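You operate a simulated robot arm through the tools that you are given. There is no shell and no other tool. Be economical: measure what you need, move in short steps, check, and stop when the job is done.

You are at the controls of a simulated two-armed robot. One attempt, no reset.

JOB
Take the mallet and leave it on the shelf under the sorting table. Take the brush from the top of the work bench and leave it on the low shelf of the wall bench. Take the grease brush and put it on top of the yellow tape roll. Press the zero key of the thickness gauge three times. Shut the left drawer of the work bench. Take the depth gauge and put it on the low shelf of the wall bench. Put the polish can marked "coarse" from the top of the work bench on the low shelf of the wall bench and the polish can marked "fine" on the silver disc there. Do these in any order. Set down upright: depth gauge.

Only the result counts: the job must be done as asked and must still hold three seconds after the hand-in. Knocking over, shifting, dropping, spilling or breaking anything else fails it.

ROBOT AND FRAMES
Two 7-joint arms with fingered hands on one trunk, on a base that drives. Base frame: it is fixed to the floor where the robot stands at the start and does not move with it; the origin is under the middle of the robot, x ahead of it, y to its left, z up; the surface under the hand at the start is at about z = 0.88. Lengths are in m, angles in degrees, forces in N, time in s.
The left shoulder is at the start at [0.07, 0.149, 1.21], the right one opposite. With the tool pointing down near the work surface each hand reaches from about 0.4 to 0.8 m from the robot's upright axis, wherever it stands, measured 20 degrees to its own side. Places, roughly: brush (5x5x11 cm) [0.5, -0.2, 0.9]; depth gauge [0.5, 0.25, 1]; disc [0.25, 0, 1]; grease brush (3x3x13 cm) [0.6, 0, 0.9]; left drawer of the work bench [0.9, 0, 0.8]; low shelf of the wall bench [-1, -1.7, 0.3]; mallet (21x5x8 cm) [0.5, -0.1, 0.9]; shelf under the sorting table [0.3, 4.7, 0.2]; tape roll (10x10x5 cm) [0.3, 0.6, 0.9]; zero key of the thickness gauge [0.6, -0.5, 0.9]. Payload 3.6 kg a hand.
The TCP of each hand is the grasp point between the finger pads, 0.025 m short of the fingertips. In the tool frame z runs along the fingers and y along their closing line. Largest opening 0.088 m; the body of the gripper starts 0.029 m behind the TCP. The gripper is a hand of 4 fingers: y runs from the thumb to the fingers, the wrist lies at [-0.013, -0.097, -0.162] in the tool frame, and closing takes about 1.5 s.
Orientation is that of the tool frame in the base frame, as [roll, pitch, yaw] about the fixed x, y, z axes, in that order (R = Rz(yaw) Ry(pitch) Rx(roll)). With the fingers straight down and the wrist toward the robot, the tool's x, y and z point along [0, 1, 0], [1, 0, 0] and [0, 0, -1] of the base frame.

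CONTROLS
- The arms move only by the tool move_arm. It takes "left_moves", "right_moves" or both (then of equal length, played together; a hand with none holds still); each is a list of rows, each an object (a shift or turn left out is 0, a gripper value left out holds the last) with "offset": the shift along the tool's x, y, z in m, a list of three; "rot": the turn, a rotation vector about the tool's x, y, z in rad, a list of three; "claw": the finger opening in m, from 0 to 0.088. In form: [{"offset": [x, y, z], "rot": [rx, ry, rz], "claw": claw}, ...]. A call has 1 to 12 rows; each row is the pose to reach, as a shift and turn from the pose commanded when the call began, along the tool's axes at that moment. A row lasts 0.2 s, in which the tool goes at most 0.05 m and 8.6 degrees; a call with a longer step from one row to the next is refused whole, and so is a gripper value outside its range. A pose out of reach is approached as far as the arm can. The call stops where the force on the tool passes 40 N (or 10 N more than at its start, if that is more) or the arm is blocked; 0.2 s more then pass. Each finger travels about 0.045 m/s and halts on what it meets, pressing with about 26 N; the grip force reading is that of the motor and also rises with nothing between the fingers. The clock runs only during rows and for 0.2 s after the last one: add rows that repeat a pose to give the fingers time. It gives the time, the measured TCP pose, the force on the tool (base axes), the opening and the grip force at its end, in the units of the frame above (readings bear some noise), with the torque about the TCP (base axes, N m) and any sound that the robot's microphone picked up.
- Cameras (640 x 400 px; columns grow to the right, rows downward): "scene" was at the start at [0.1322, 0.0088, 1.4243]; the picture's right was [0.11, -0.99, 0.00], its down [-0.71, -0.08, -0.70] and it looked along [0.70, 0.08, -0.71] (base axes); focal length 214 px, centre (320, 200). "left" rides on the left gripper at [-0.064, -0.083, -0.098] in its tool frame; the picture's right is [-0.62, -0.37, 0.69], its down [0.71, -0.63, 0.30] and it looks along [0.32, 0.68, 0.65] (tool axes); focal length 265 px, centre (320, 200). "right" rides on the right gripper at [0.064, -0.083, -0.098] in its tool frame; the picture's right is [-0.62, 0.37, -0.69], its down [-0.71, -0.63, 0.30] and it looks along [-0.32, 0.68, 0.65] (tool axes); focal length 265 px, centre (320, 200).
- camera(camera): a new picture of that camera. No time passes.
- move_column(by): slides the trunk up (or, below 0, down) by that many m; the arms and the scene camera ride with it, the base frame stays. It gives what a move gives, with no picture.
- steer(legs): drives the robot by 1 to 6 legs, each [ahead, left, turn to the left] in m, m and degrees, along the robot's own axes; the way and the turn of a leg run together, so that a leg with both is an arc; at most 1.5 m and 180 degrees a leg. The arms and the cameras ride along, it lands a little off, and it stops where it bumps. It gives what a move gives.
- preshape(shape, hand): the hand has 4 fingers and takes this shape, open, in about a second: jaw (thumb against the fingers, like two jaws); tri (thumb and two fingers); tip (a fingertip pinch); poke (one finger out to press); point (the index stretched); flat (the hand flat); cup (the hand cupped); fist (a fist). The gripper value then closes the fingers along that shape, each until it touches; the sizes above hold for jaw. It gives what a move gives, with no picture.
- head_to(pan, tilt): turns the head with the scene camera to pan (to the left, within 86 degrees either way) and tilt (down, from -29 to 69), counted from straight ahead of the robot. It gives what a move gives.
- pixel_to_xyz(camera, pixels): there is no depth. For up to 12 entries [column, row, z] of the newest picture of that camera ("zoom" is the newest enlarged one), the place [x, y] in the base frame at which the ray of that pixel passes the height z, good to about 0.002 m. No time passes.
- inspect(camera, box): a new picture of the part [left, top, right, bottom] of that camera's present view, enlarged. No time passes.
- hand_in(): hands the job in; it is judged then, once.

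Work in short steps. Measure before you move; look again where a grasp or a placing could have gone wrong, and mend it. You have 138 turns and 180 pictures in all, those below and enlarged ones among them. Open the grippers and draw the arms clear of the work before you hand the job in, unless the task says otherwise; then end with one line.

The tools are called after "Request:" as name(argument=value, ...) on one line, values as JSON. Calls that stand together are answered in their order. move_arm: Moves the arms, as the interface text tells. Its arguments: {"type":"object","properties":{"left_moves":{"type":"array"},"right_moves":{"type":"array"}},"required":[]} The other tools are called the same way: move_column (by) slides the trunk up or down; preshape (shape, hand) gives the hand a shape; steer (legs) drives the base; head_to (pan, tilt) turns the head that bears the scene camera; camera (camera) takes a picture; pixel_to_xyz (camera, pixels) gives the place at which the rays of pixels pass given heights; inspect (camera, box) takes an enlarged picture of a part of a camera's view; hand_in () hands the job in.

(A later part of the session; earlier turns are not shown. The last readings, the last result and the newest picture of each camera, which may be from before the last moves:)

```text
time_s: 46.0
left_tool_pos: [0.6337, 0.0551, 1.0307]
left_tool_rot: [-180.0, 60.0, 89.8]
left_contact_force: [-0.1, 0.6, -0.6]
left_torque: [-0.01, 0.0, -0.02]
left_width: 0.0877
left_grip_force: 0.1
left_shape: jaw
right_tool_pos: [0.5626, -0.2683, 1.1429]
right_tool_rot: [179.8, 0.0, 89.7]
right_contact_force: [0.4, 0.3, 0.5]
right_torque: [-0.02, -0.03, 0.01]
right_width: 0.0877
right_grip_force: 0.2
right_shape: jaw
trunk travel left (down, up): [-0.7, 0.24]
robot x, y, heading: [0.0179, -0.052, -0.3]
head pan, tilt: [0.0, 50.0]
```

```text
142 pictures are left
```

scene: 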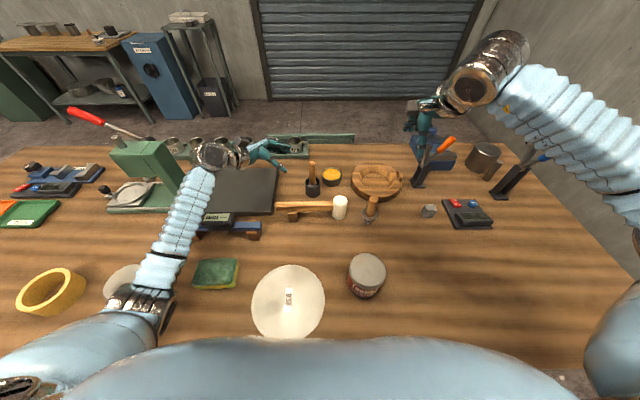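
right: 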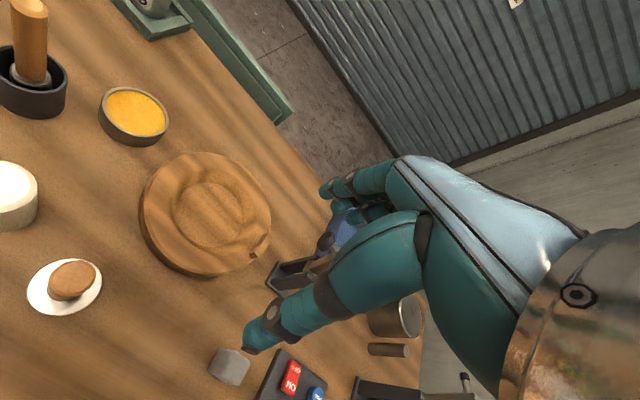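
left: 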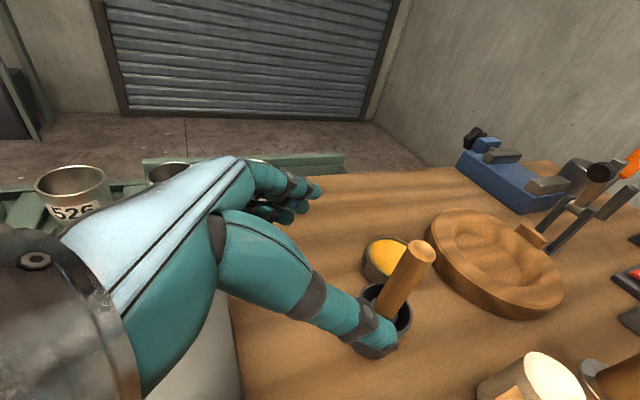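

I check the handle position from the left camera, then advance.

Request:
pixel_to_xyz(camera="left", pixels=[[422, 250, 1.01], [415, 255, 1.01], [400, 285, 0.97], [390, 312, 0.945]])

Request:
move_arm(left_moves=[{"offset": [0, 0, 0.03]}, {"offset": [0, 0, 0.06]}, {"offset": [0, 0, 0.06]}])

Request:
camera(camera="left")

Request:
inspect(camera="scene", box=[240, 120, 380, 220])

```text
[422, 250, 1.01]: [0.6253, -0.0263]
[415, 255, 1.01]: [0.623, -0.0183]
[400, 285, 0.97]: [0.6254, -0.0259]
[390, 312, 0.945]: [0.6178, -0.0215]
```

```text
time_s: 46.8
left_tool_pos: [0.63, 0.0057, 1.0001]
left_tool_rot: [-179.8, 60.1, 89.8]
left_contact_force: [0.1, 0.2, 0.6]
left_torque: [-0.01, -0.01, 0.01]
left_width: 0.0877
left_grip_force: 0.1
left_shape: jaw
right_tool_pos: [0.5639, -0.2679, 1.1441]
right_tool_rot: [180.0, 0.1, 89.8]
right_contact_force: [-0.2, 1.0, 0.0]
right_torque: [0.01, 0.0, 0.01]
right_width: 0.0879
right_grip_force: 0.1
right_shape: jaw
trunk travel left (down, up): [-0.7, 0.24]
robot x, y, heading: [0.0214, -0.0496, -0.4]
head pan, tilt: [0.0, 50.0]
```

```text
141 pictures are left
```

left: 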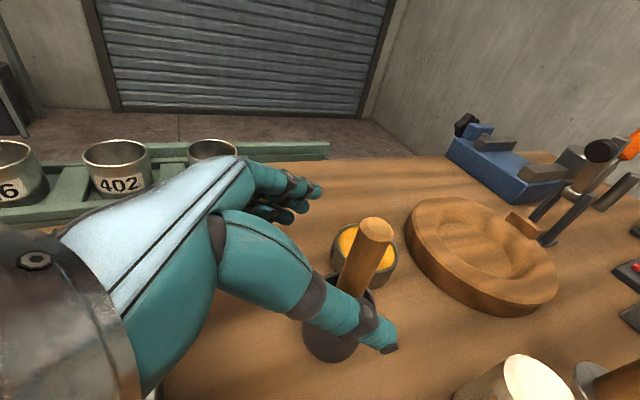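

```text
4.00 times, centred on (310, 170) of scene
```

zoom: 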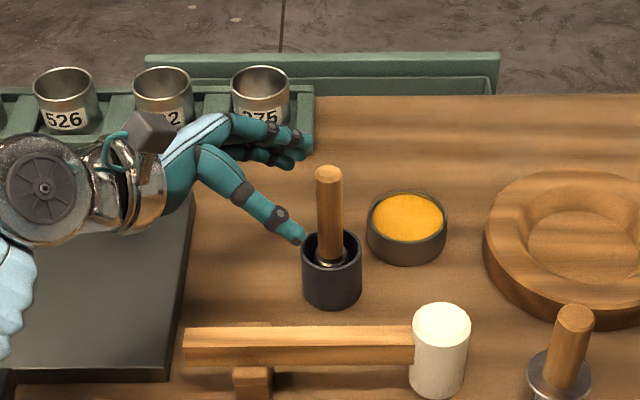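

Handle between thumb and fingers; I advance 0.04 more and close.

Request:
move_arm(left_moves=[{"offset": [0, -0.002, 0.02]}, {"offset": [0, -0.002, 0.04]}, {"offset": [0, -0.002, 0.042]}])

Request:
inspect(camera="left", box=[220, 180, 460, 380])

Request:
inspect(camera="scene", box=[240, 120, 380, 220])

```text
time_s: 47.6
left_tool_pos: [0.6287, -0.0316, 0.9798]
left_tool_rot: [179.9, 60.0, 89.6]
left_contact_force: [0.2, 0.2, 0.6]
left_torque: [0.01, 0.02, 0.02]
left_width: 0.0877
left_grip_force: 0.2
left_shape: jaw
right_tool_pos: [0.5635, -0.269, 1.1433]
right_tool_rot: [-180.0, 0.0, 89.7]
right_contact_force: [0.4, 0.5, -0.2]
right_torque: [0.02, 0.0, -0.02]
right_width: 0.0879
right_grip_force: 0.1
right_shape: jaw
trunk travel left (down, up): [-0.7, 0.24]
robot x, y, heading: [0.0145, -0.0506, -0.4]
head pan, tilt: [0.0, 50.0]
```

```text
2.00 times, centred on (340, 280) of left
```

zoom: 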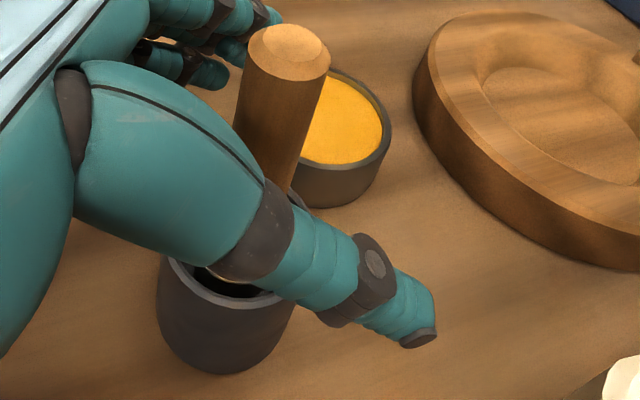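

```text
4.00 times, centred on (310, 170) of scene
```

zoom: 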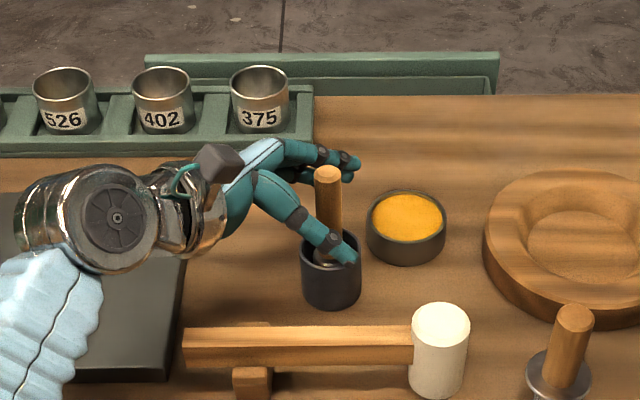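

The handle is inside the grip; close.

Request:
move_arm(left_moves=[{"claw": 0.0}, {"claw": 0.0}, {"claw": 0.0}, {"claw": 0.0}, {"claw": 0.0}, {"claw": 0.0}, {"claw": 0.0}, {"claw": 0.0}, {"claw": 0.0}])

Request:
inspect(camera="left", box=[220, 180, 460, 380])

```text
time_s: 49.6
left_tool_pos: [0.6287, -0.0319, 0.9806]
left_tool_rot: [-180.0, 60.0, 89.7]
left_contact_force: [-0.9, -0.7, 0.4]
left_torque: [-0.02, -0.01, 0.02]
left_width: 0.0056
left_grip_force: 25.6
left_shape: jaw
right_tool_pos: [0.5637, -0.269, 1.1441]
right_tool_rot: [179.9, 0.0, 89.7]
right_contact_force: [0.1, -0.8, 0.1]
right_torque: [0.03, -0.02, 0.01]
right_width: 0.0878
right_grip_force: 0.0
right_shape: jaw
trunk travel left (down, up): [-0.7, 0.24]
robot x, y, heading: [0.0191, -0.0504, -0.2]
head pan, tilt: [0.0, 50.0]
```

```text
2.00 times, centred on (340, 280) of left
```

zoom: 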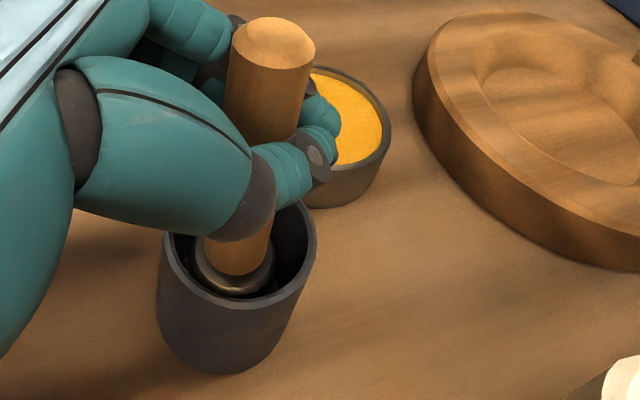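

Gripped. I lift straight up 0.15 m and check.

Request:
move_arm(left_moves=[{"offset": [-0.017, 0, -0.01]}, {"offset": [-0.043, 0, -0.025]}, {"offset": [-0.078, 0, -0.045]}, {"offset": [-0.113, 0, -0.065]}, {"offset": [-0.147, 0, -0.085]}])

Request:
camera(camera="left")

Request:
inspect(camera="scene", box=[200, 80, 400, 220])

```text
time_s: 50.8
left_tool_pos: [0.626, -0.0315, 1.1471]
left_tool_rot: [179.9, 60.1, 89.6]
left_contact_force: [0.4, -0.1, -1.4]
left_torque: [0.01, 0.01, 0.02]
left_width: 0.0058
left_grip_force: 25.6
left_shape: jaw
right_tool_pos: [0.5643, -0.2707, 1.1442]
right_tool_rot: [179.9, 0.0, 89.7]
right_contact_force: [-0.5, 0.0, 0.0]
right_torque: [0.01, 0.02, 0.01]
right_width: 0.0881
right_grip_force: 0.1
right_shape: jaw
trunk travel left (down, up): [-0.7, 0.24]
robot x, y, heading: [0.0198, -0.0486, -0.5]
head pan, tilt: [0.0, 50.0]
```

```text
136 pictures are left
```

left: 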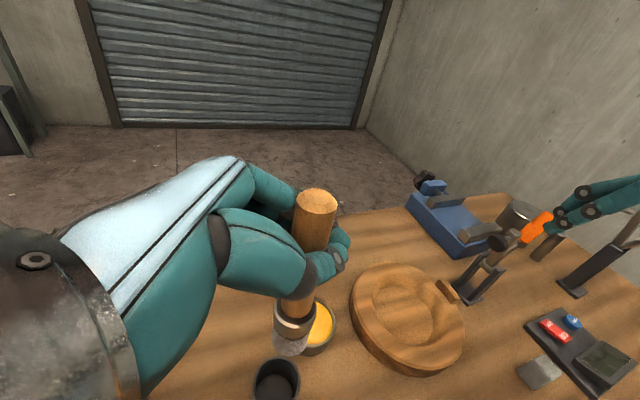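

```text
2.86 times, centred on (300, 150) of scene
```

zoom: 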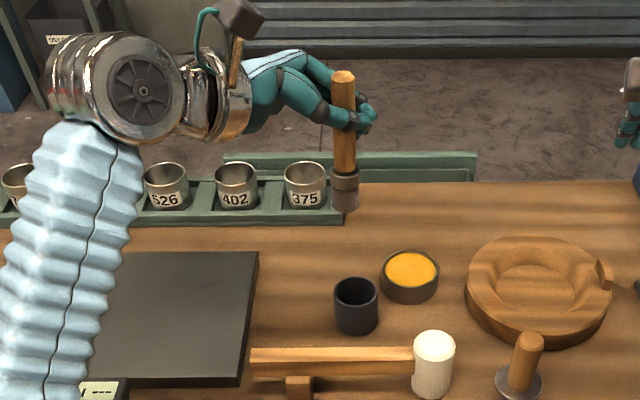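

Grease brush is held upright. Now I measure the tape roll.

Request:
head_to(pan=50, tilt=50)

Request:
inspect(camera="scene", box=[200, 100, 440, 250])

Request:
camera(camera="scene")

```text
time_s: 52.0
left_tool_pos: [0.627, -0.0315, 1.1462]
left_tool_rot: [-179.8, 60.0, 89.9]
left_contact_force: [0.4, -0.2, -0.6]
left_torque: [-0.01, -0.01, 0.03]
left_width: 0.0059
left_grip_force: 26.2
left_shape: jaw
right_tool_pos: [0.5641, -0.2698, 1.144]
right_tool_rot: [180.0, 0.0, 89.7]
right_contact_force: [0.1, -0.6, -0.9]
right_torque: [0.01, -0.01, 0.03]
right_width: 0.0877
right_grip_force: 0.2
right_shape: jaw
trunk travel left (down, up): [-0.7, 0.24]
robot x, y, heading: [0.0201, -0.0508, -0.5]
head pan, tilt: [50.0, 50.0]
```

```text
2.67 times, centred on (320, 175) of scene
```

zoom: 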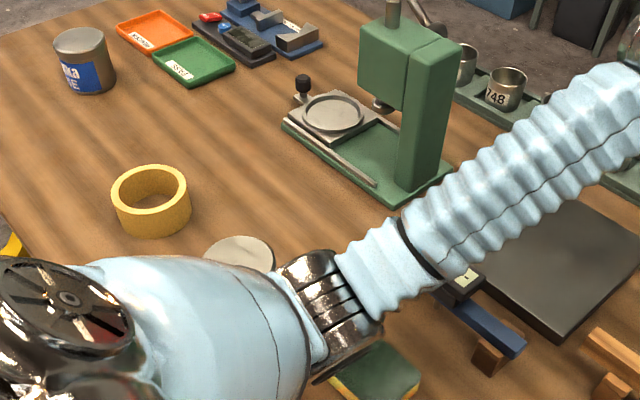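

```text
133 pictures are left
```

scene: 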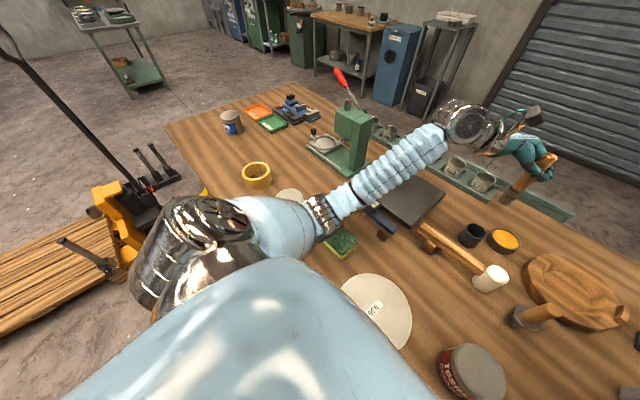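

Request:
pixel_to_xyz(camera="zoom", pixels=[[149, 187, 0.93], [111, 187, 0.93], [188, 187, 0.93], [149, 166, 0.93], [149, 210, 0.93], [152, 215, 0.88], [80, 40, 0.96], [85, 92, 0.88]])

```text
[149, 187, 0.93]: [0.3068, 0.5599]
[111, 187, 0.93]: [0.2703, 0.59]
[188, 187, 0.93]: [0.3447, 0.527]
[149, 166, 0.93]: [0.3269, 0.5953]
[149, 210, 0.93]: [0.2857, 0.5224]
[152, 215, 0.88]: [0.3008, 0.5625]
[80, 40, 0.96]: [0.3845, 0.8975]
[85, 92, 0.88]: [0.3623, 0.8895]
```

Tape roll centre (0.307,0.560), top z 0.93. I carry the brush back and left at height while turning the hand by 90° so the brush comes horizontal.

Request:
move_arm(left_moves=[{"offset": [0.009, -0.038, -0.02], "rot": [0, 0.131, 0]}, {"offset": [0.018, -0.076, -0.04], "rot": [0, 0.262, 0]}, {"offset": [0.027, -0.114, -0.06], "rot": [0, 0.393, 0]}, {"offset": [0.036, -0.151, -0.08], "rot": [0, 0.524, 0]}, {"offset": [0.045, -0.189, -0.1], "rot": [0, 0.654, 0]}, {"offset": [0.053, -0.227, -0.12], "rot": [0, 0.785, 0]}, {"offset": [0.077, -0.237, -0.161], "rot": [0, 0.916, 0]}, {"offset": [0.101, -0.248, -0.202], "rot": [0, 1.047, 0]}, {"offset": [0.125, -0.258, -0.243], "rot": [0, 1.178, 0]}, {"offset": [0.149, -0.268, -0.285], "rot": [0, 1.309, 0]}, {"offset": [0.173, -0.279, -0.327], "rot": [0, 1.44, 0]}, {"offset": [0.197, -0.289, -0.369], "rot": [0, 1.571, 0]}])

Request:
camera(camera="scene")

Request:
camera(camera="left")

```text
time_s: 54.6
left_tool_pos: [0.3448, 0.3923, 1.1651]
left_tool_rot: [179.9, -30.0, 89.7]
left_contact_force: [-0.6, 0.0, 0.3]
left_torque: [-0.03, -0.02, 0.01]
left_width: 0.0058
left_grip_force: 26.0
left_shape: jaw
left hand out of reach, approached as far as the arm can: row 7, 8, 9, 10, 11, 12
right_tool_pos: [0.5632, -0.2682, 1.1445]
right_tool_rot: [179.9, -0.1, 89.7]
right_contact_force: [-0.1, 0.0, -0.4]
right_torque: [-0.01, 0.03, 0.01]
right_width: 0.0881
right_grip_force: 0.0
right_shape: jaw
trunk travel left (down, up): [-0.7, 0.24]
robot x, y, heading: [0.0162, -0.0525, -0.2]
head pan, tilt: [50.0, 50.0]
```

```text
132 pictures are left
```

scene: 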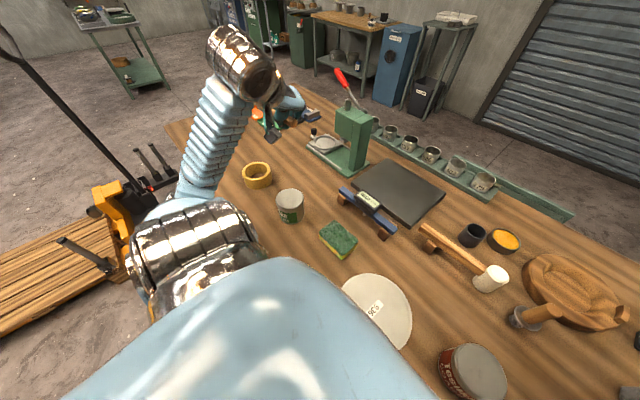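

```text
131 pictures are left
```

left: 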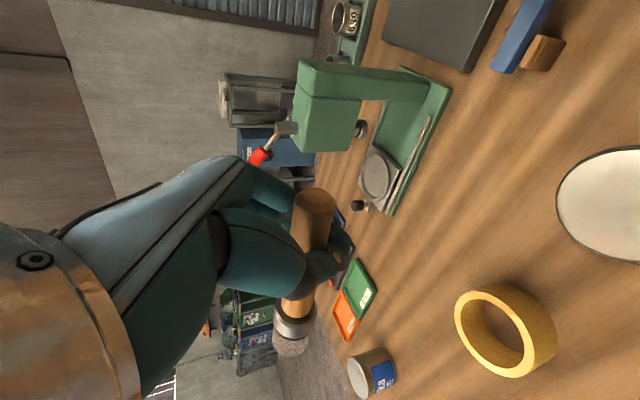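

That pose is out of arm reach; I drive the base back and left so the roll lies better in front of the left arm.

Request:
steer(legs=[[-0.2, 0, 0], [0, 0.38, 0]])

Request:
head_to(pan=20, tilt=50)

Request:
camera(camera="scene")

```text
time_s: 62.7
left_tool_pos: [0.1442, 0.7745, 1.1651]
left_tool_rot: [-179.9, -29.9, 89.8]
left_contact_force: [0.1, -0.2, -0.6]
left_torque: [0.0, 0.01, 0.0]
left_width: 0.0057
left_grip_force: 25.8
left_shape: jaw
right_tool_pos: [0.3656, 0.1134, 1.1439]
right_tool_rot: [-179.9, -0.1, 90.0]
right_contact_force: [-0.3, 0.1, 0.6]
right_torque: [0.01, -0.01, -0.04]
right_width: 0.0881
right_grip_force: 0.2
right_shape: jaw
trunk travel left (down, up): [-0.7, 0.24]
robot x, y, heading: [-0.1818, 0.3278, 0.0]
head pan, tilt: [50.0, 50.0]
```

```text
time_s: 63.7
left_tool_pos: [0.145, 0.7734, 1.1652]
left_tool_rot: [-179.9, -29.9, 89.8]
left_contact_force: [-0.9, 0.2, -0.9]
left_torque: [-0.04, -0.01, -0.04]
left_width: 0.0055
left_grip_force: 25.7
left_shape: jaw
right_tool_pos: [0.3647, 0.1128, 1.1439]
right_tool_rot: [-179.9, -0.1, 90.0]
right_contact_force: [-0.6, -0.4, 0.4]
right_torque: [0.05, 0.01, -0.01]
right_width: 0.0881
right_grip_force: 0.0
right_shape: jaw
trunk travel left (down, up): [-0.7, 0.24]
robot x, y, heading: [-0.1881, 0.3299, -0.2]
head pan, tilt: [20.0, 50.0]
```

```text
130 pictures are left
```

scene: 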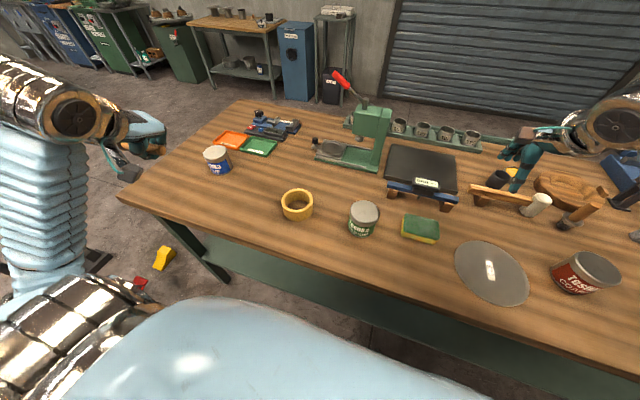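

I move the brush over the roll at z 1.05.

Request:
pixel_to_xyz(camera="scene", pixels=[[297, 199, 0.93], [313, 199, 0.93], [281, 199, 0.93], [216, 153, 0.96], [219, 172, 0.88]])

Request:
move_arm(left_moves=[{"offset": [-0.038, 0.023, -0.003]}, {"offset": [-0.077, 0.046, -0.006]}, {"offset": [-0.115, 0.069, -0.01]}, {"offset": [-0.154, 0.093, -0.013]}, {"offset": [-0.192, 0.116, -0.016]}, {"offset": [-0.23, 0.139, -0.019]}, {"offset": [-0.269, 0.162, -0.022]}, {"offset": [-0.269, 0.162, -0.022]}])

Request:
camera(camera="scene")

Request:
camera(camera="left")

```text
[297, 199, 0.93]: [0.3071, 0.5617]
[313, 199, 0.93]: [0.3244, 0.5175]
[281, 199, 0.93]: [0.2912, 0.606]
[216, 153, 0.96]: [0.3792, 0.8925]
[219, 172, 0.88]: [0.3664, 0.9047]
```

```text
time_s: 65.5
left_tool_pos: [0.3102, 0.5313, 1.0507]
left_tool_rot: [-179.9, -29.9, 89.8]
left_contact_force: [-0.1, 0.4, -0.7]
left_torque: [-0.06, 0.01, 0.01]
left_width: 0.0055
left_grip_force: 26.0
left_shape: jaw
left hand out of reach, approached as far as the arm can: row 1, 2, 3
right_tool_pos: [0.3653, 0.114, 1.1447]
right_tool_rot: [-179.9, 0.1, 89.8]
right_contact_force: [-0.5, 0.8, 0.6]
right_torque: [0.02, 0.0, -0.03]
right_width: 0.088
right_grip_force: 0.1
right_shape: jaw
trunk travel left (down, up): [-0.7, 0.24]
robot x, y, heading: [-0.1818, 0.3291, -0.2]
head pan, tilt: [20.0, 50.0]
```

```text
129 pictures are left
```

scene: 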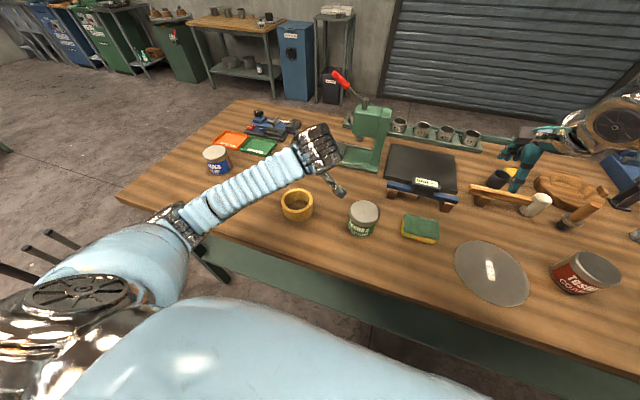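

```text
128 pictures are left
```

left: 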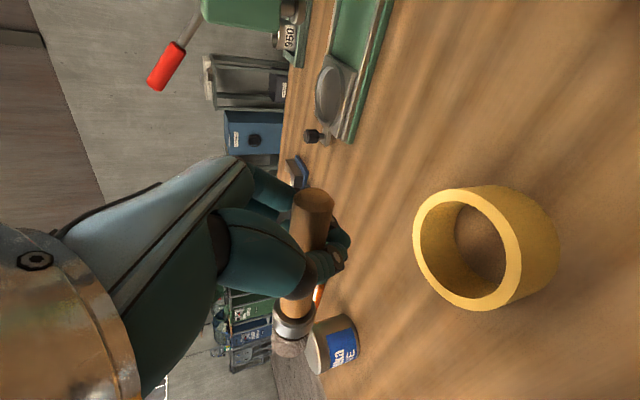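

The brush is horizontal over the roll. I lower to z≈0.962 and look.

Request:
move_arm(left_moves=[{"offset": [-0.015, -0.003, 0.026]}, {"offset": [-0.03, -0.003, 0.052]}, {"offset": [-0.044, -0.003, 0.076]}, {"offset": [-0.044, -0.003, 0.076]}])

Request:
camera(camera="left")

Request:
inspect(camera="scene", box=[240, 130, 400, 240])

```text
time_s: 66.5
left_tool_pos: [0.304, 0.5268, 0.9619]
left_tool_rot: [-179.9, -29.9, 89.9]
left_contact_force: [-0.2, 1.3, -1.4]
left_torque: [-0.02, 0.03, 0.02]
left_width: 0.0057
left_grip_force: 26.0
left_shape: jaw
right_tool_pos: [0.3647, 0.1124, 1.1431]
right_tool_rot: [-180.0, 0.0, 90.0]
right_contact_force: [-0.1, -0.4, -0.4]
right_torque: [-0.01, -0.01, 0.02]
right_width: 0.0879
right_grip_force: 0.0
right_shape: jaw
trunk travel left (down, up): [-0.7, 0.24]
robot x, y, heading: [-0.1827, 0.3314, -0.1]
head pan, tilt: [20.0, 50.0]
```

```text
127 pictures are left
```

left: 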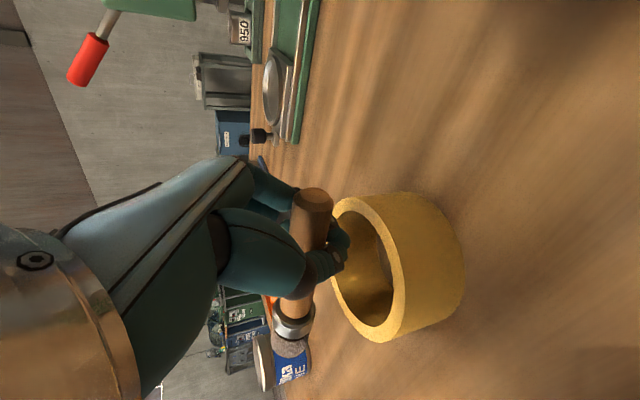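

```text
3.64 times, centred on (320, 185) of scene
```

zoom: 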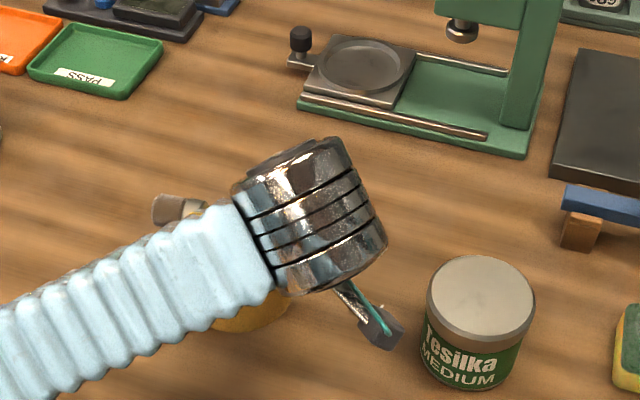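

The brush lies parallel just above the ring (left view). I lower in small steps, watching force.

Request:
move_arm(left_moves=[{"offset": [-0.002, 0.002, 0.0035]}, {"offset": [-0.004, 0.002, 0.007]}, {"offset": [-0.005, 0.002, 0.0087]}])

Request:
inspect(camera="left", box=[240, 160, 480, 360])

```text
time_s: 67.3
left_tool_pos: [0.3057, 0.5291, 0.9515]
left_tool_rot: [-179.8, -29.9, 89.8]
left_contact_force: [0.0, 0.0, -1.2]
left_torque: [-0.01, -0.02, 0.02]
left_width: 0.0055
left_grip_force: 25.8
left_shape: jaw
right_tool_pos: [0.3639, 0.1139, 1.1442]
right_tool_rot: [-180.0, 0.0, 89.8]
right_contact_force: [0.1, 1.0, -0.2]
right_torque: [-0.01, 0.0, -0.02]
right_width: 0.0878
right_grip_force: 0.0
right_shape: jaw
trunk travel left (down, up): [-0.7, 0.24]
robot x, y, heading: [-0.1826, 0.3319, -0.2]
head pan, tilt: [20.0, 50.0]
```

```text
2.00 times, centred on (360, 260) of left
```

zoom: 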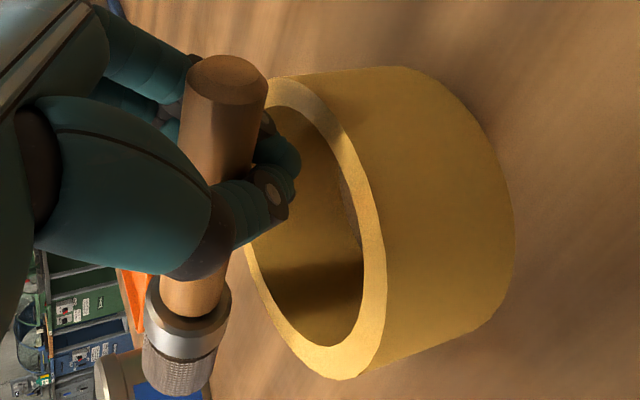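

Still a gap; fingertips dip inside the hole. Lower further in 5 mm steps.

Request:
move_arm(left_moves=[{"offset": [-0.002, 0, 0.0035]}, {"offset": [-0.004, 0, 0.007]}, {"offset": [-0.005, 0, 0.0087]}])

Request:
inspect(camera="left", box=[240, 160, 480, 360])

```text
time_s: 68.1
left_tool_pos: [0.3056, 0.53, 0.9489]
left_tool_rot: [178.8, -30.0, 90.6]
left_contact_force: [7.9, 2.8, 36.5]
left_torque: [0.27, -0.2, -0.04]
left_width: 0.0062
left_grip_force: 26.5
left_shape: jaw
right_tool_pos: [0.3607, 0.111, 1.1457]
right_tool_rot: [179.8, -0.1, 89.9]
right_contact_force: [0.4, -0.3, -0.4]
right_torque: [0.03, 0.0, 0.0]
right_width: 0.0875
right_grip_force: 0.2
right_shape: jaw
trunk travel left (down, up): [-0.7, 0.24]
robot x, y, heading: [-0.186, 0.3299, -0.4]
head pan, tilt: [20.0, 50.0]
```

```text
2.00 times, centred on (360, 260) of left
```

zoom: 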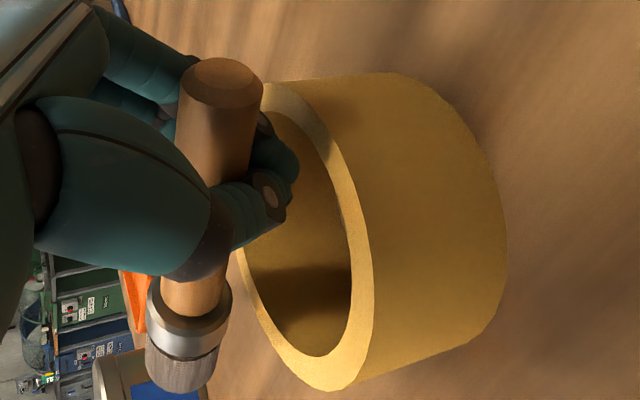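

Force 36 N up with a contact centroid near the grip: the brush rests on the rims. I ease off 4 mm of command and open the fingers a little.

Request:
move_arm(left_moves=[{"offset": [0.003, 0, -0.0052]}, {"offset": [0.003, 0, -0.0052]}])

Request:
move_arm(left_moves=[{"claw": 0.02}, {"claw": 0.02}, {"claw": 0.02}, {"claw": 0.02}])

Request:
inspect(camera="left", box=[240, 160, 480, 360])

```text
time_s: 68.7
left_tool_pos: [0.3036, 0.5277, 0.9479]
left_tool_rot: [179.7, -30.0, 90.2]
left_contact_force: [5.1, 1.4, 23.9]
left_torque: [0.15, -0.14, -0.02]
left_width: 0.0064
left_grip_force: 26.7
left_shape: jaw
right_tool_pos: [0.3633, 0.1134, 1.1455]
right_tool_rot: [179.9, -0.1, 90.0]
right_contact_force: [-0.2, 0.8, 0.3]
right_torque: [0.01, 0.03, -0.02]
right_width: 0.0879
right_grip_force: 0.0
right_shape: jaw
trunk travel left (down, up): [-0.7, 0.24]
robot x, y, heading: [-0.1799, 0.332, -0.4]
head pan, tilt: [20.0, 50.0]
```

```text
time_s: 69.7
left_tool_pos: [0.3028, 0.5278, 0.9476]
left_tool_rot: [-179.9, -30.0, 89.9]
left_contact_force: [-2.3, 0.6, 13.4]
left_torque: [0.1, 0.08, -0.01]
left_width: 0.0191
left_grip_force: 0.0
left_shape: jaw
right_tool_pos: [0.3618, 0.1112, 1.1438]
right_tool_rot: [180.0, 0.0, 89.9]
right_contact_force: [0.0, -1.8, 0.0]
right_torque: [0.01, -0.03, -0.02]
right_width: 0.0878
right_grip_force: 0.1
right_shape: jaw
trunk travel left (down, up): [-0.7, 0.24]
robot x, y, heading: [-0.1811, 0.3321, -0.5]
head pan, tilt: [20.0, 50.0]
```

```text
2.00 times, centred on (360, 260) of left
```

zoom: 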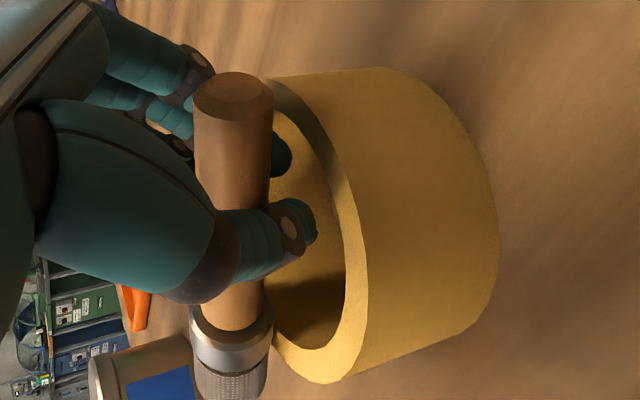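

The brush has dropped onto the ring and lies across it. I lift slightly to unload the fingers, open wider, and withdraw.

Request:
move_arm(left_moves=[{"offset": [0, 0, -0.004]}, {"offset": [0, 0, -0.007], "claw": 0.03}, {"offset": [0, 0, -0.01], "claw": 0.04}, {"offset": [0, 0, -0.01], "claw": 0.05}, {"offset": [0, 0, -0.01], "claw": 0.05}])

Request:
inspect(camera="left", box=[240, 160, 480, 360])

```text
time_s: 70.9
left_tool_pos: [0.3052, 0.5254, 0.9561]
left_tool_rot: [-179.9, -30.0, 89.8]
left_contact_force: [-0.6, 0.3, -0.8]
left_torque: [-0.02, -0.01, -0.02]
left_width: 0.0495
left_grip_force: 0.1
left_shape: jaw
right_tool_pos: [0.3644, 0.1124, 1.1445]
right_tool_rot: [-180.0, 0.0, 89.8]
right_contact_force: [0.3, -0.2, 0.6]
right_torque: [-0.02, 0.0, 0.0]
right_width: 0.0879
right_grip_force: 0.1
right_shape: jaw
trunk travel left (down, up): [-0.7, 0.24]
robot x, y, heading: [-0.1804, 0.3304, -0.3]
head pan, tilt: [20.0, 50.0]
```

```text
2.00 times, centred on (360, 260) of left
```

zoom: 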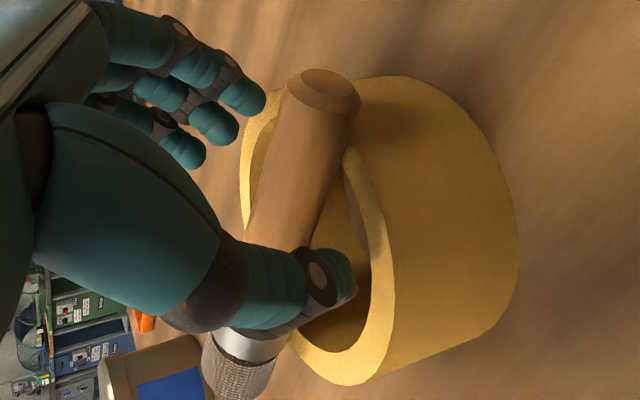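

Brush rests on the ring, slightly yawed. I rise straight up and clear.

Request:
move_arm(left_moves=[{"offset": [0.01, 0, -0.0173]}, {"offset": [0.02, 0, -0.0346]}, {"offset": [0.04, 0, -0.069]}, {"offset": [0.06, 0, -0.104]}, {"offset": [0.08, 0, -0.138]}])

Request:
camera(camera="left")

Request:
camera(camera="scene")

```text
time_s: 72.1
left_tool_pos: [0.3047, 0.5226, 1.1151]
left_tool_rot: [-179.8, -30.2, 90.0]
left_contact_force: [-0.6, -0.2, -0.2]
left_torque: [0.01, 0.02, -0.03]
left_width: 0.0496
left_grip_force: 0.1
left_shape: jaw
right_tool_pos: [0.3643, 0.1113, 1.1434]
right_tool_rot: [180.0, -0.1, 89.9]
right_contact_force: [-0.7, 0.3, 0.6]
right_torque: [0.02, -0.02, -0.01]
right_width: 0.0876
right_grip_force: 0.0
right_shape: jaw
trunk travel left (down, up): [-0.7, 0.24]
robot x, y, heading: [-0.183, 0.3297, -0.2]
head pan, tilt: [20.0, 50.0]
```

```text
121 pictures are left
```

left: 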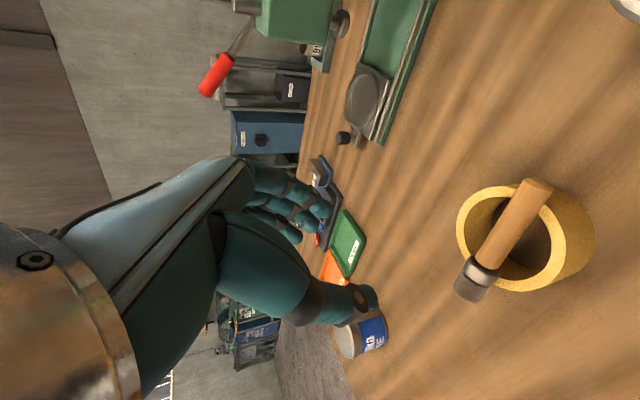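

```text
120 pictures are left
```

scene: 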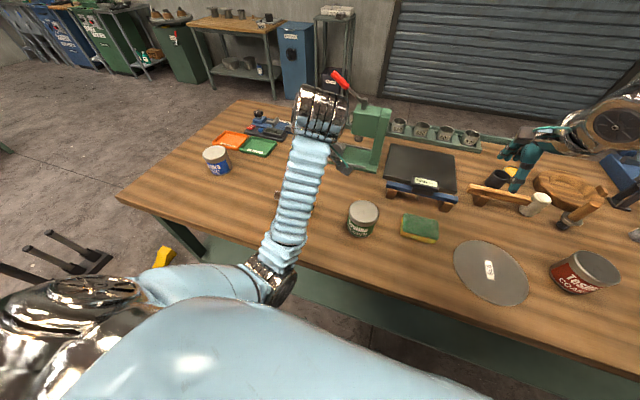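

The grease brush lies securely across the roll. Next the FINE can: I turn the left hand fingers-down and open, tuck the right hand back, then shift the base left.

Request:
move_arm(left_moves=[{"rot": [0, -0.131, 0], "claw": 0.088}, {"rot": [0, -0.262, 0]}, {"rot": [0, -0.393, 0]}, {"rot": [0, -0.524, 0]}, {"rot": [0, -0.524, 0]}], right_moves=[{"offset": [0, -0.02, -0.02]}, {"offset": [0, -0.04, -0.04]}, {"offset": [0, -0.06, -0.06]}, {"offset": [0, -0.08, -0.08]}, {"offset": [0, -0.08, -0.08]}])

Request:
steer(legs=[[0.02, 0.37, 0]])

Request:
head_to(pan=20, tilt=55)

Request:
camera(camera="scene")

Request:
camera(camera="left")

```text
time_s: 72.8
left_tool_pos: [0.3048, 0.5783, 1.1142]
left_tool_rot: [-180.0, -21.8, 94.9]
left_contact_force: [-0.8, 0.7, 0.6]
left_torque: [-0.03, 0.0, 0.01]
left_width: 0.0874
left_grip_force: 0.1
left_shape: jaw
right_tool_pos: [0.3186, 0.1128, 1.1897]
right_tool_rot: [179.9, 0.2, 89.9]
right_contact_force: [0.7, -0.7, 0.1]
right_torque: [-0.05, -0.05, 0.02]
right_width: 0.088
right_grip_force: 0.1
right_shape: jaw
trunk travel left (down, up): [-0.7, 0.24]
robot x, y, heading: [-0.1804, 0.3309, -0.0]
head pan, tilt: [20.0, 50.0]
stopped in row 3 (left hand): the arm was blocked; the commanded pose is now the measured one
```

```text
time_s: 78.1
left_tool_pos: [0.3264, 0.9501, 1.1143]
left_tool_rot: [-179.9, -21.9, 94.7]
left_contact_force: [0.0, -0.1, 0.2]
left_torque: [-0.01, -0.01, 0.01]
left_width: 0.0878
left_grip_force: 0.1
left_shape: jaw
right_tool_pos: [0.3397, 0.4833, 1.1893]
right_tool_rot: [179.9, 0.0, 89.9]
right_contact_force: [-0.6, -0.1, -1.2]
right_torque: [0.0, 0.01, 0.01]
right_width: 0.0879
right_grip_force: 0.1
right_shape: jaw
trunk travel left (down, up): [-0.7, 0.24]
robot x, y, heading: [-0.1612, 0.7048, -0.2]
head pan, tilt: [20.0, 50.0]
```

```text
time_s: 78.8
left_tool_pos: [0.3264, 0.9495, 1.1145]
left_tool_rot: [179.9, -22.1, 94.8]
left_contact_force: [-0.4, -0.1, -0.7]
left_torque: [0.05, -0.04, 0.01]
left_width: 0.0878
left_grip_force: 0.0
left_shape: jaw
right_tool_pos: [0.34, 0.4822, 1.1893]
right_tool_rot: [179.9, 0.0, 89.9]
right_contact_force: [0.7, -0.4, -0.6]
right_torque: [0.02, -0.02, -0.01]
right_width: 0.0881
right_grip_force: 0.1
right_shape: jaw
trunk travel left (down, up): [-0.7, 0.24]
robot x, y, heading: [-0.1595, 0.7041, -0.2]
head pan, tilt: [20.0, 55.0]
```

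```text
119 pictures are left
```

scene: 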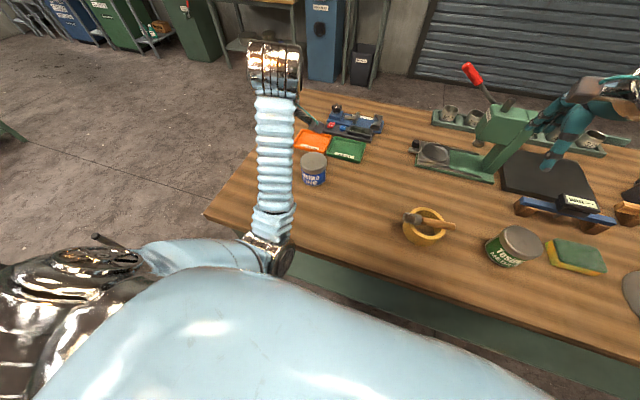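

```text
118 pictures are left
```

left: 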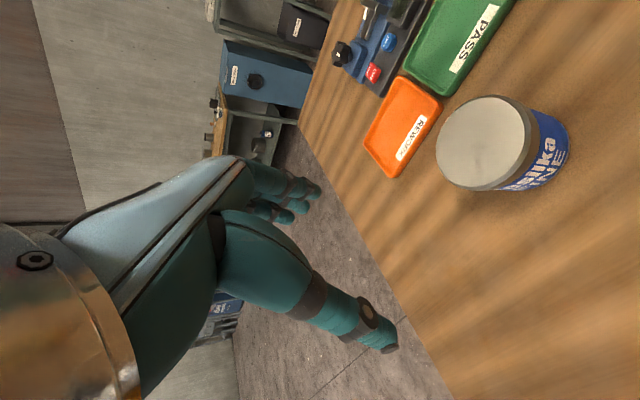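

The brush still rests on the roll. I continue straightening the left hand while moving over the FINE can.

Request:
move_arm(left_moves=[{"offset": [-0.015, 0.015, -0.006], "rot": [0, -0.1, 0]}, {"offset": [-0.03, 0.03, -0.012], "rot": [0, -0.2, 0]}, {"offset": [-0.049, 0.049, -0.02], "rot": [0, -0.3, 0]}, {"offset": [-0.049, 0.049, -0.02], "rot": [0, -0.384, 0]}, {"offset": [-0.049, 0.049, -0.02], "rot": [0, -0.384, 0]}])

Request:
camera(camera="left")

Request:
camera(camera="scene")

```text
time_s: 79.9
left_tool_pos: [0.3788, 0.948, 1.1137]
left_tool_rot: [179.5, -6.4, 99.2]
left_contact_force: [-0.2, -0.1, 0.3]
left_torque: [-0.03, 0.04, -0.02]
left_width: 0.0877
left_grip_force: 0.2
left_shape: jaw
right_tool_pos: [0.3387, 0.4832, 1.19]
right_tool_rot: [179.8, 0.0, 89.9]
right_contact_force: [-0.5, 0.0, 0.3]
right_torque: [-0.01, -0.02, -0.01]
right_width: 0.0879
right_grip_force: 0.0
right_shape: jaw
trunk travel left (down, up): [-0.7, 0.24]
robot x, y, heading: [-0.16, 0.7028, -0.1]
head pan, tilt: [20.0, 55.0]
stopped in row 5 (left hand): the arm was blocked; the commanded pose is now the measured one
```

```text
117 pictures are left
```

left: 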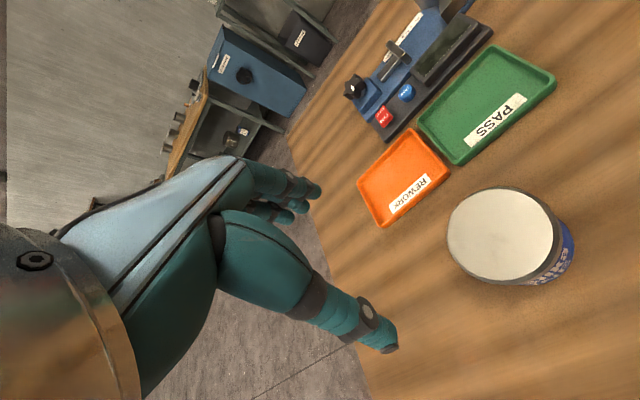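

```text
116 pictures are left
```

scene: 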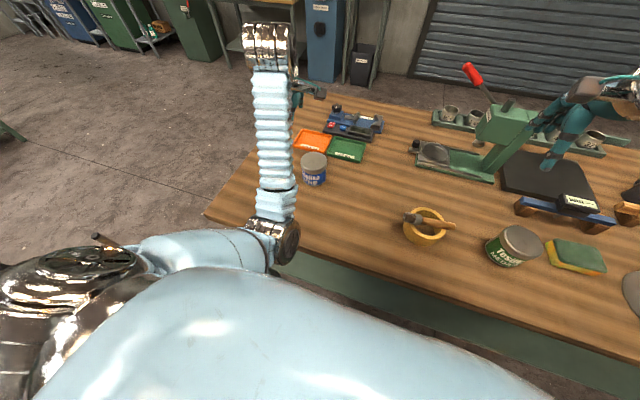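

The left arm has wound into a joint-limited posture. I unwind it by moving toward its starting relative pose (higher, outward) and straightening there.

Request:
move_arm(left_moves=[{"offset": [0.018, -0.01, -0.027]}, {"offset": [0.037, -0.02, -0.055]}, {"offset": [0.056, -0.03, -0.082]}, {"offset": [0.075, -0.04, -0.11], "rot": [0, -0.03, 0.04]}, {"offset": [0.094, -0.05, -0.137], "rot": [0, -0.06, 0.08]}, {"offset": [0.094, -0.05, -0.137], "rot": [0, -0.09, 0.12]}, {"offset": [0.094, -0.05, -0.137], "rot": [0, -0.11, 0.16]}, {"offset": [0.094, -0.05, -0.137], "rot": [0, -0.11, 0.16]}])

Request:
camera(camera="scene")

```text
time_s: 80.6
left_tool_pos: [0.3381, 1.0422, 1.189]
left_tool_rot: [178.0, -14.0, 107.4]
left_contact_force: [-0.1, 0.5, 0.8]
left_torque: [0.0, 0.0, 0.03]
left_width: 0.0879
left_grip_force: 0.0
left_shape: jaw
left hand out of reach, approached as far as the arm can: row 3
right_tool_pos: [0.3381, 0.4827, 1.1898]
right_tool_rot: [179.9, 0.0, 89.8]
right_contact_force: [0.0, -0.3, 0.2]
right_torque: [-0.01, 0.0, 0.04]
right_width: 0.0877
right_grip_force: 0.1
right_shape: jaw
trunk travel left (down, up): [-0.7, 0.24]
robot x, y, heading: [-0.1616, 0.7072, -0.2]
head pan, tilt: [20.0, 55.0]
stopped in row 3 (left hand): the arm was blocked; the commanded pose is now the measured one
```

```text
115 pictures are left
```

scene: 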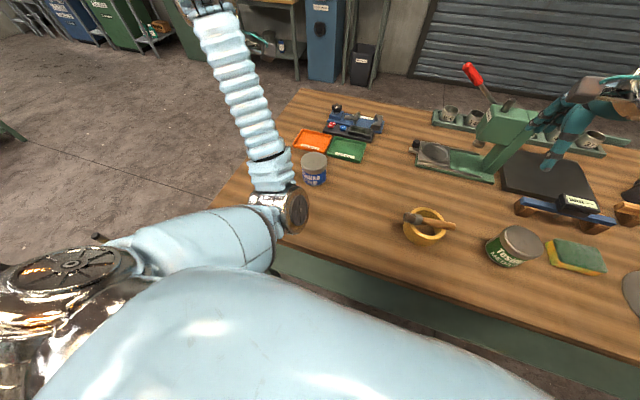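

The elbow has swung inward. I reverse the earlier motion: go back to the fingers-right (60°) pose in front, and then unwind to the start pose.

Request:
move_arm(left_moves=[{"offset": [-0.029, 0.001, -0.008], "rot": [0.012, -0.128, 0.029]}, {"offset": [-0.058, 0.003, -0.017], "rot": [0.025, -0.256, 0.059]}, {"offset": [-0.088, 0.004, -0.025], "rot": [0.037, -0.385, 0.088]}, {"offset": [-0.117, 0.005, -0.034], "rot": [0.05, -0.513, 0.117]}, {"offset": [-0.146, 0.007, -0.042], "rot": [0.062, -0.641, 0.147]}, {"offset": [-0.175, 0.008, -0.05], "rot": [0.074, -0.769, 0.176]}, {"offset": [-0.204, 0.01, -0.059], "rot": [0.087, -0.897, 0.205]}, {"offset": [-0.234, 0.011, -0.067], "rot": [0.099, -1.026, 0.234]}, {"offset": [-0.263, 0.012, -0.076], "rot": [0.112, -1.154, 0.264]}, {"offset": [-0.292, 0.014, -0.084], "rot": [0.124, -1.282, 0.293]}, {"offset": [-0.292, 0.014, -0.084], "rot": [0.124, -1.282, 0.293]}])

Request:
camera(camera="scene")

```text
time_s: 81.2
left_tool_pos: [0.3384, 1.0603, 1.2032]
left_tool_rot: [177.6, -7.4, 112.8]
left_contact_force: [-1.0, 0.5, -0.4]
left_torque: [0.0, -0.04, 0.0]
left_width: 0.0877
left_grip_force: 0.1
left_shape: jaw
left hand out of reach, approached as far as the arm can: row 3
right_tool_pos: [0.338, 0.4853, 1.1907]
right_tool_rot: [179.9, 0.0, 89.8]
right_contact_force: [0.5, 0.1, 0.1]
right_torque: [0.02, 0.01, 0.01]
right_width: 0.0881
right_grip_force: 0.1
right_shape: jaw
trunk travel left (down, up): [-0.7, 0.24]
robot x, y, heading: [-0.1603, 0.7055, -0.1]
head pan, tilt: [20.0, 55.0]
stopped in row 3 (left hand): the arm was blocked; the commanded pose is now the measured one
```

```text
114 pictures are left
```

scene: 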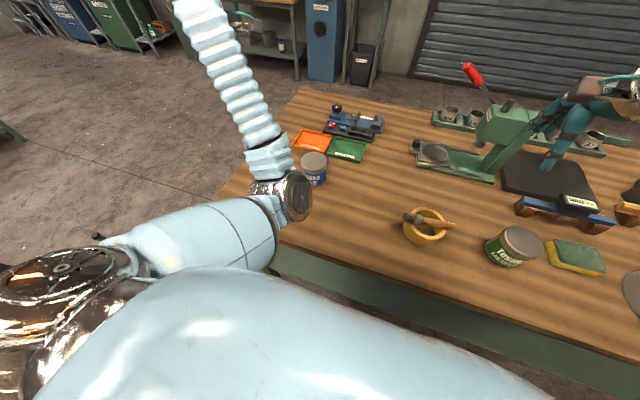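

Motion is drifting during an internal reconfiguration. I try small, slow steps to the right only, and read the result.

Request:
move_arm(left_moves=[{"offset": [-0.005, 0, 0]}, {"offset": [-0.01, 0, 0]}, {"offset": [-0.015, 0, 0]}, {"offset": [-0.02, 0, 0]}, {"offset": [-0.025, 0, 0]}, {"offset": [-0.03, 0, 0]}, {"offset": [-0.035, 0, 0]}, {"offset": [-0.04, 0, 0]}])

Request:
camera(camera="scene")

```text
time_s: 83.0
left_tool_pos: [0.3526, 1.0366, 1.203]
left_tool_rot: [176.9, -7.4, 114.7]
left_contact_force: [0.0, -0.5, 0.0]
left_torque: [0.0, -0.02, -0.02]
left_width: 0.0878
left_grip_force: 0.0
left_shape: jaw
right_tool_pos: [0.3392, 0.484, 1.1897]
right_tool_rot: [-179.9, 0.0, 89.9]
right_contact_force: [0.0, 0.2, 0.4]
right_torque: [0.02, -0.02, -0.02]
right_width: 0.0878
right_grip_force: 0.0
right_shape: jaw
trunk travel left (down, up): [-0.7, 0.24]
robot x, y, heading: [-0.1593, 0.7074, 0.1]
head pan, tilt: [20.0, 55.0]
```

```text
113 pictures are left
```

scene: 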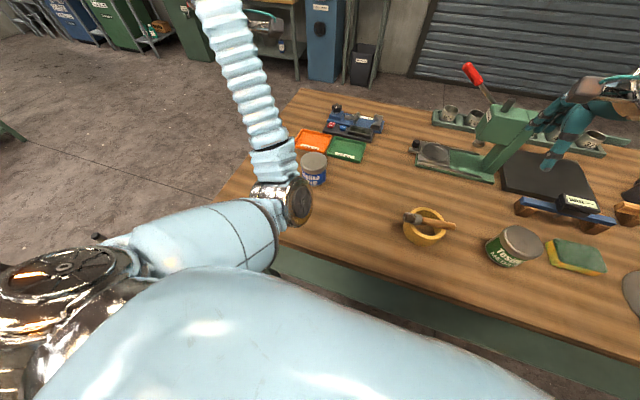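

Small steps work. I translate over the can (0.375,0.897) keeping this orientation — the can is round, so yaw does not matter.

Request:
move_arm(left_moves=[{"offset": [-0.0135, -0.004, -0.002]}, {"offset": [-0.027, -0.008, -0.004]}, {"offset": [-0.0405, -0.0115, -0.005]}, {"offset": [-0.054, -0.015, -0.007]}, {"offset": [-0.0675, -0.019, -0.009]}, {"offset": [-0.081, -0.023, -0.011]}, {"offset": [-0.0945, -0.027, -0.013]}, {"offset": [-0.108, -0.031, -0.014]}, {"offset": [-0.1215, -0.035, -0.016]}, {"offset": [-0.135, -0.0385, -0.018]}, {"offset": [-0.135, -0.0385, -0.018]}])

Request:
camera(camera="left")

Request:
camera(camera="scene")

```text
time_s: 84.2
left_tool_pos: [0.354, 1.0127, 1.21]
left_tool_rot: [174.7, -10.8, 121.1]
left_contact_force: [1.0, 0.4, -0.2]
left_torque: [-0.01, 0.07, -0.02]
left_width: 0.0875
left_grip_force: 0.0
left_shape: jaw
right_tool_pos: [0.3384, 0.4837, 1.1899]
right_tool_rot: [179.8, -0.1, 89.9]
right_contact_force: [0.3, 0.7, -0.2]
right_torque: [0.01, -0.01, -0.03]
right_width: 0.0876
right_grip_force: 0.0
right_shape: jaw
trunk travel left (down, up): [-0.7, 0.24]
robot x, y, heading: [-0.1615, 0.7042, -0.2]
head pan, tilt: [20.0, 55.0]
stopped in row 6 (left hand): the arm was blocked; the commanded pose is now the measured one
```

```text
112 pictures are left
```

left: 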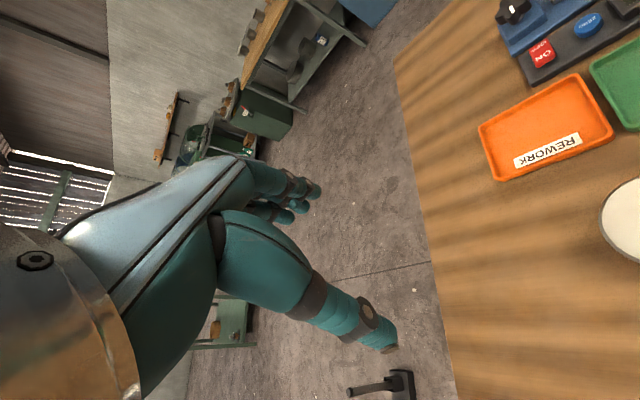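

```text
111 pictures are left
```

scene: 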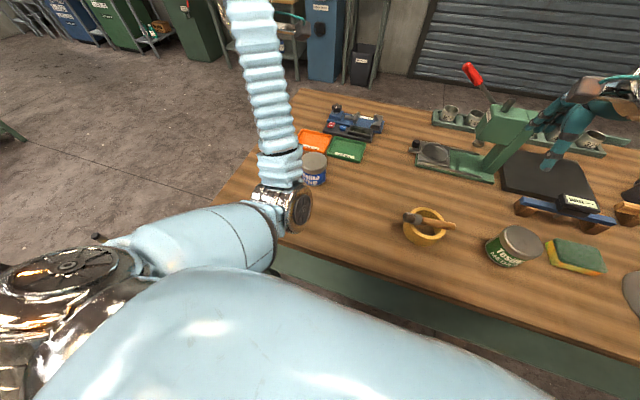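

The upper arm seems to press against the torso. I rotate the hand in place (fingers toward the right, yaw back) while extending forward, which should swing the elbow outward.

Request:
move_arm(left_moves=[{"offset": [0, 0.008, -0.008], "rot": [0, 0, 0.06]}, {"offset": [0, 0.016, -0.016], "rot": [0, 0, 0.12]}, {"offset": [0, 0.024, -0.024], "rot": [0, -0.03, 0.18]}, {"offset": [0, 0.032, -0.032], "rot": [0, -0.06, 0.24]}, {"offset": [0, 0.04, -0.04], "rot": [0, -0.1, 0.3]}, {"offset": [0, 0.05, -0.05], "rot": [0, -0.14, 0.36]}, {"offset": [0, 0.06, -0.06], "rot": [0, -0.18, 0.42]}, {"offset": [0, 0.07, -0.06], "rot": [0, -0.22, 0.48]}])

Request:
camera(camera="scene")

```text
time_s: 86.0
left_tool_pos: [0.417, 1.0344, 1.275]
left_tool_rot: [177.5, 0.4, 92.3]
left_contact_force: [-0.7, 0.6, -0.6]
left_torque: [0.01, -0.02, 0.0]
left_width: 0.088
left_grip_force: 0.1
left_shape: jaw
right_tool_pos: [0.3384, 0.4836, 1.1892]
right_tool_rot: [-180.0, 0.0, 89.8]
right_contact_force: [0.4, -0.1, -0.4]
right_torque: [0.0, -0.02, -0.01]
right_width: 0.088
right_grip_force: 0.1
right_shape: jaw
trunk travel left (down, up): [-0.7, 0.24]
robot x, y, heading: [-0.162, 0.7068, -0.3]
head pan, tilt: [20.0, 55.0]
```

```text
110 pictures are left
```

scene: 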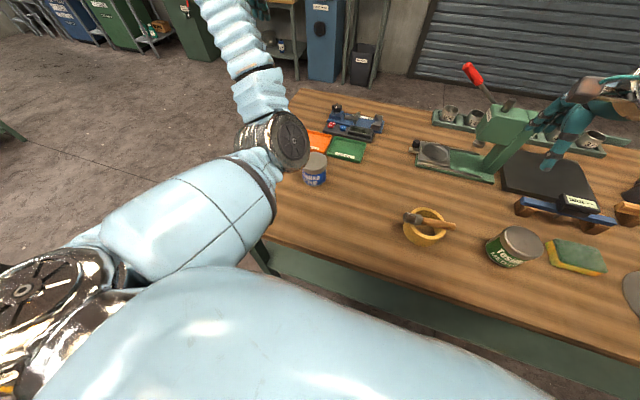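

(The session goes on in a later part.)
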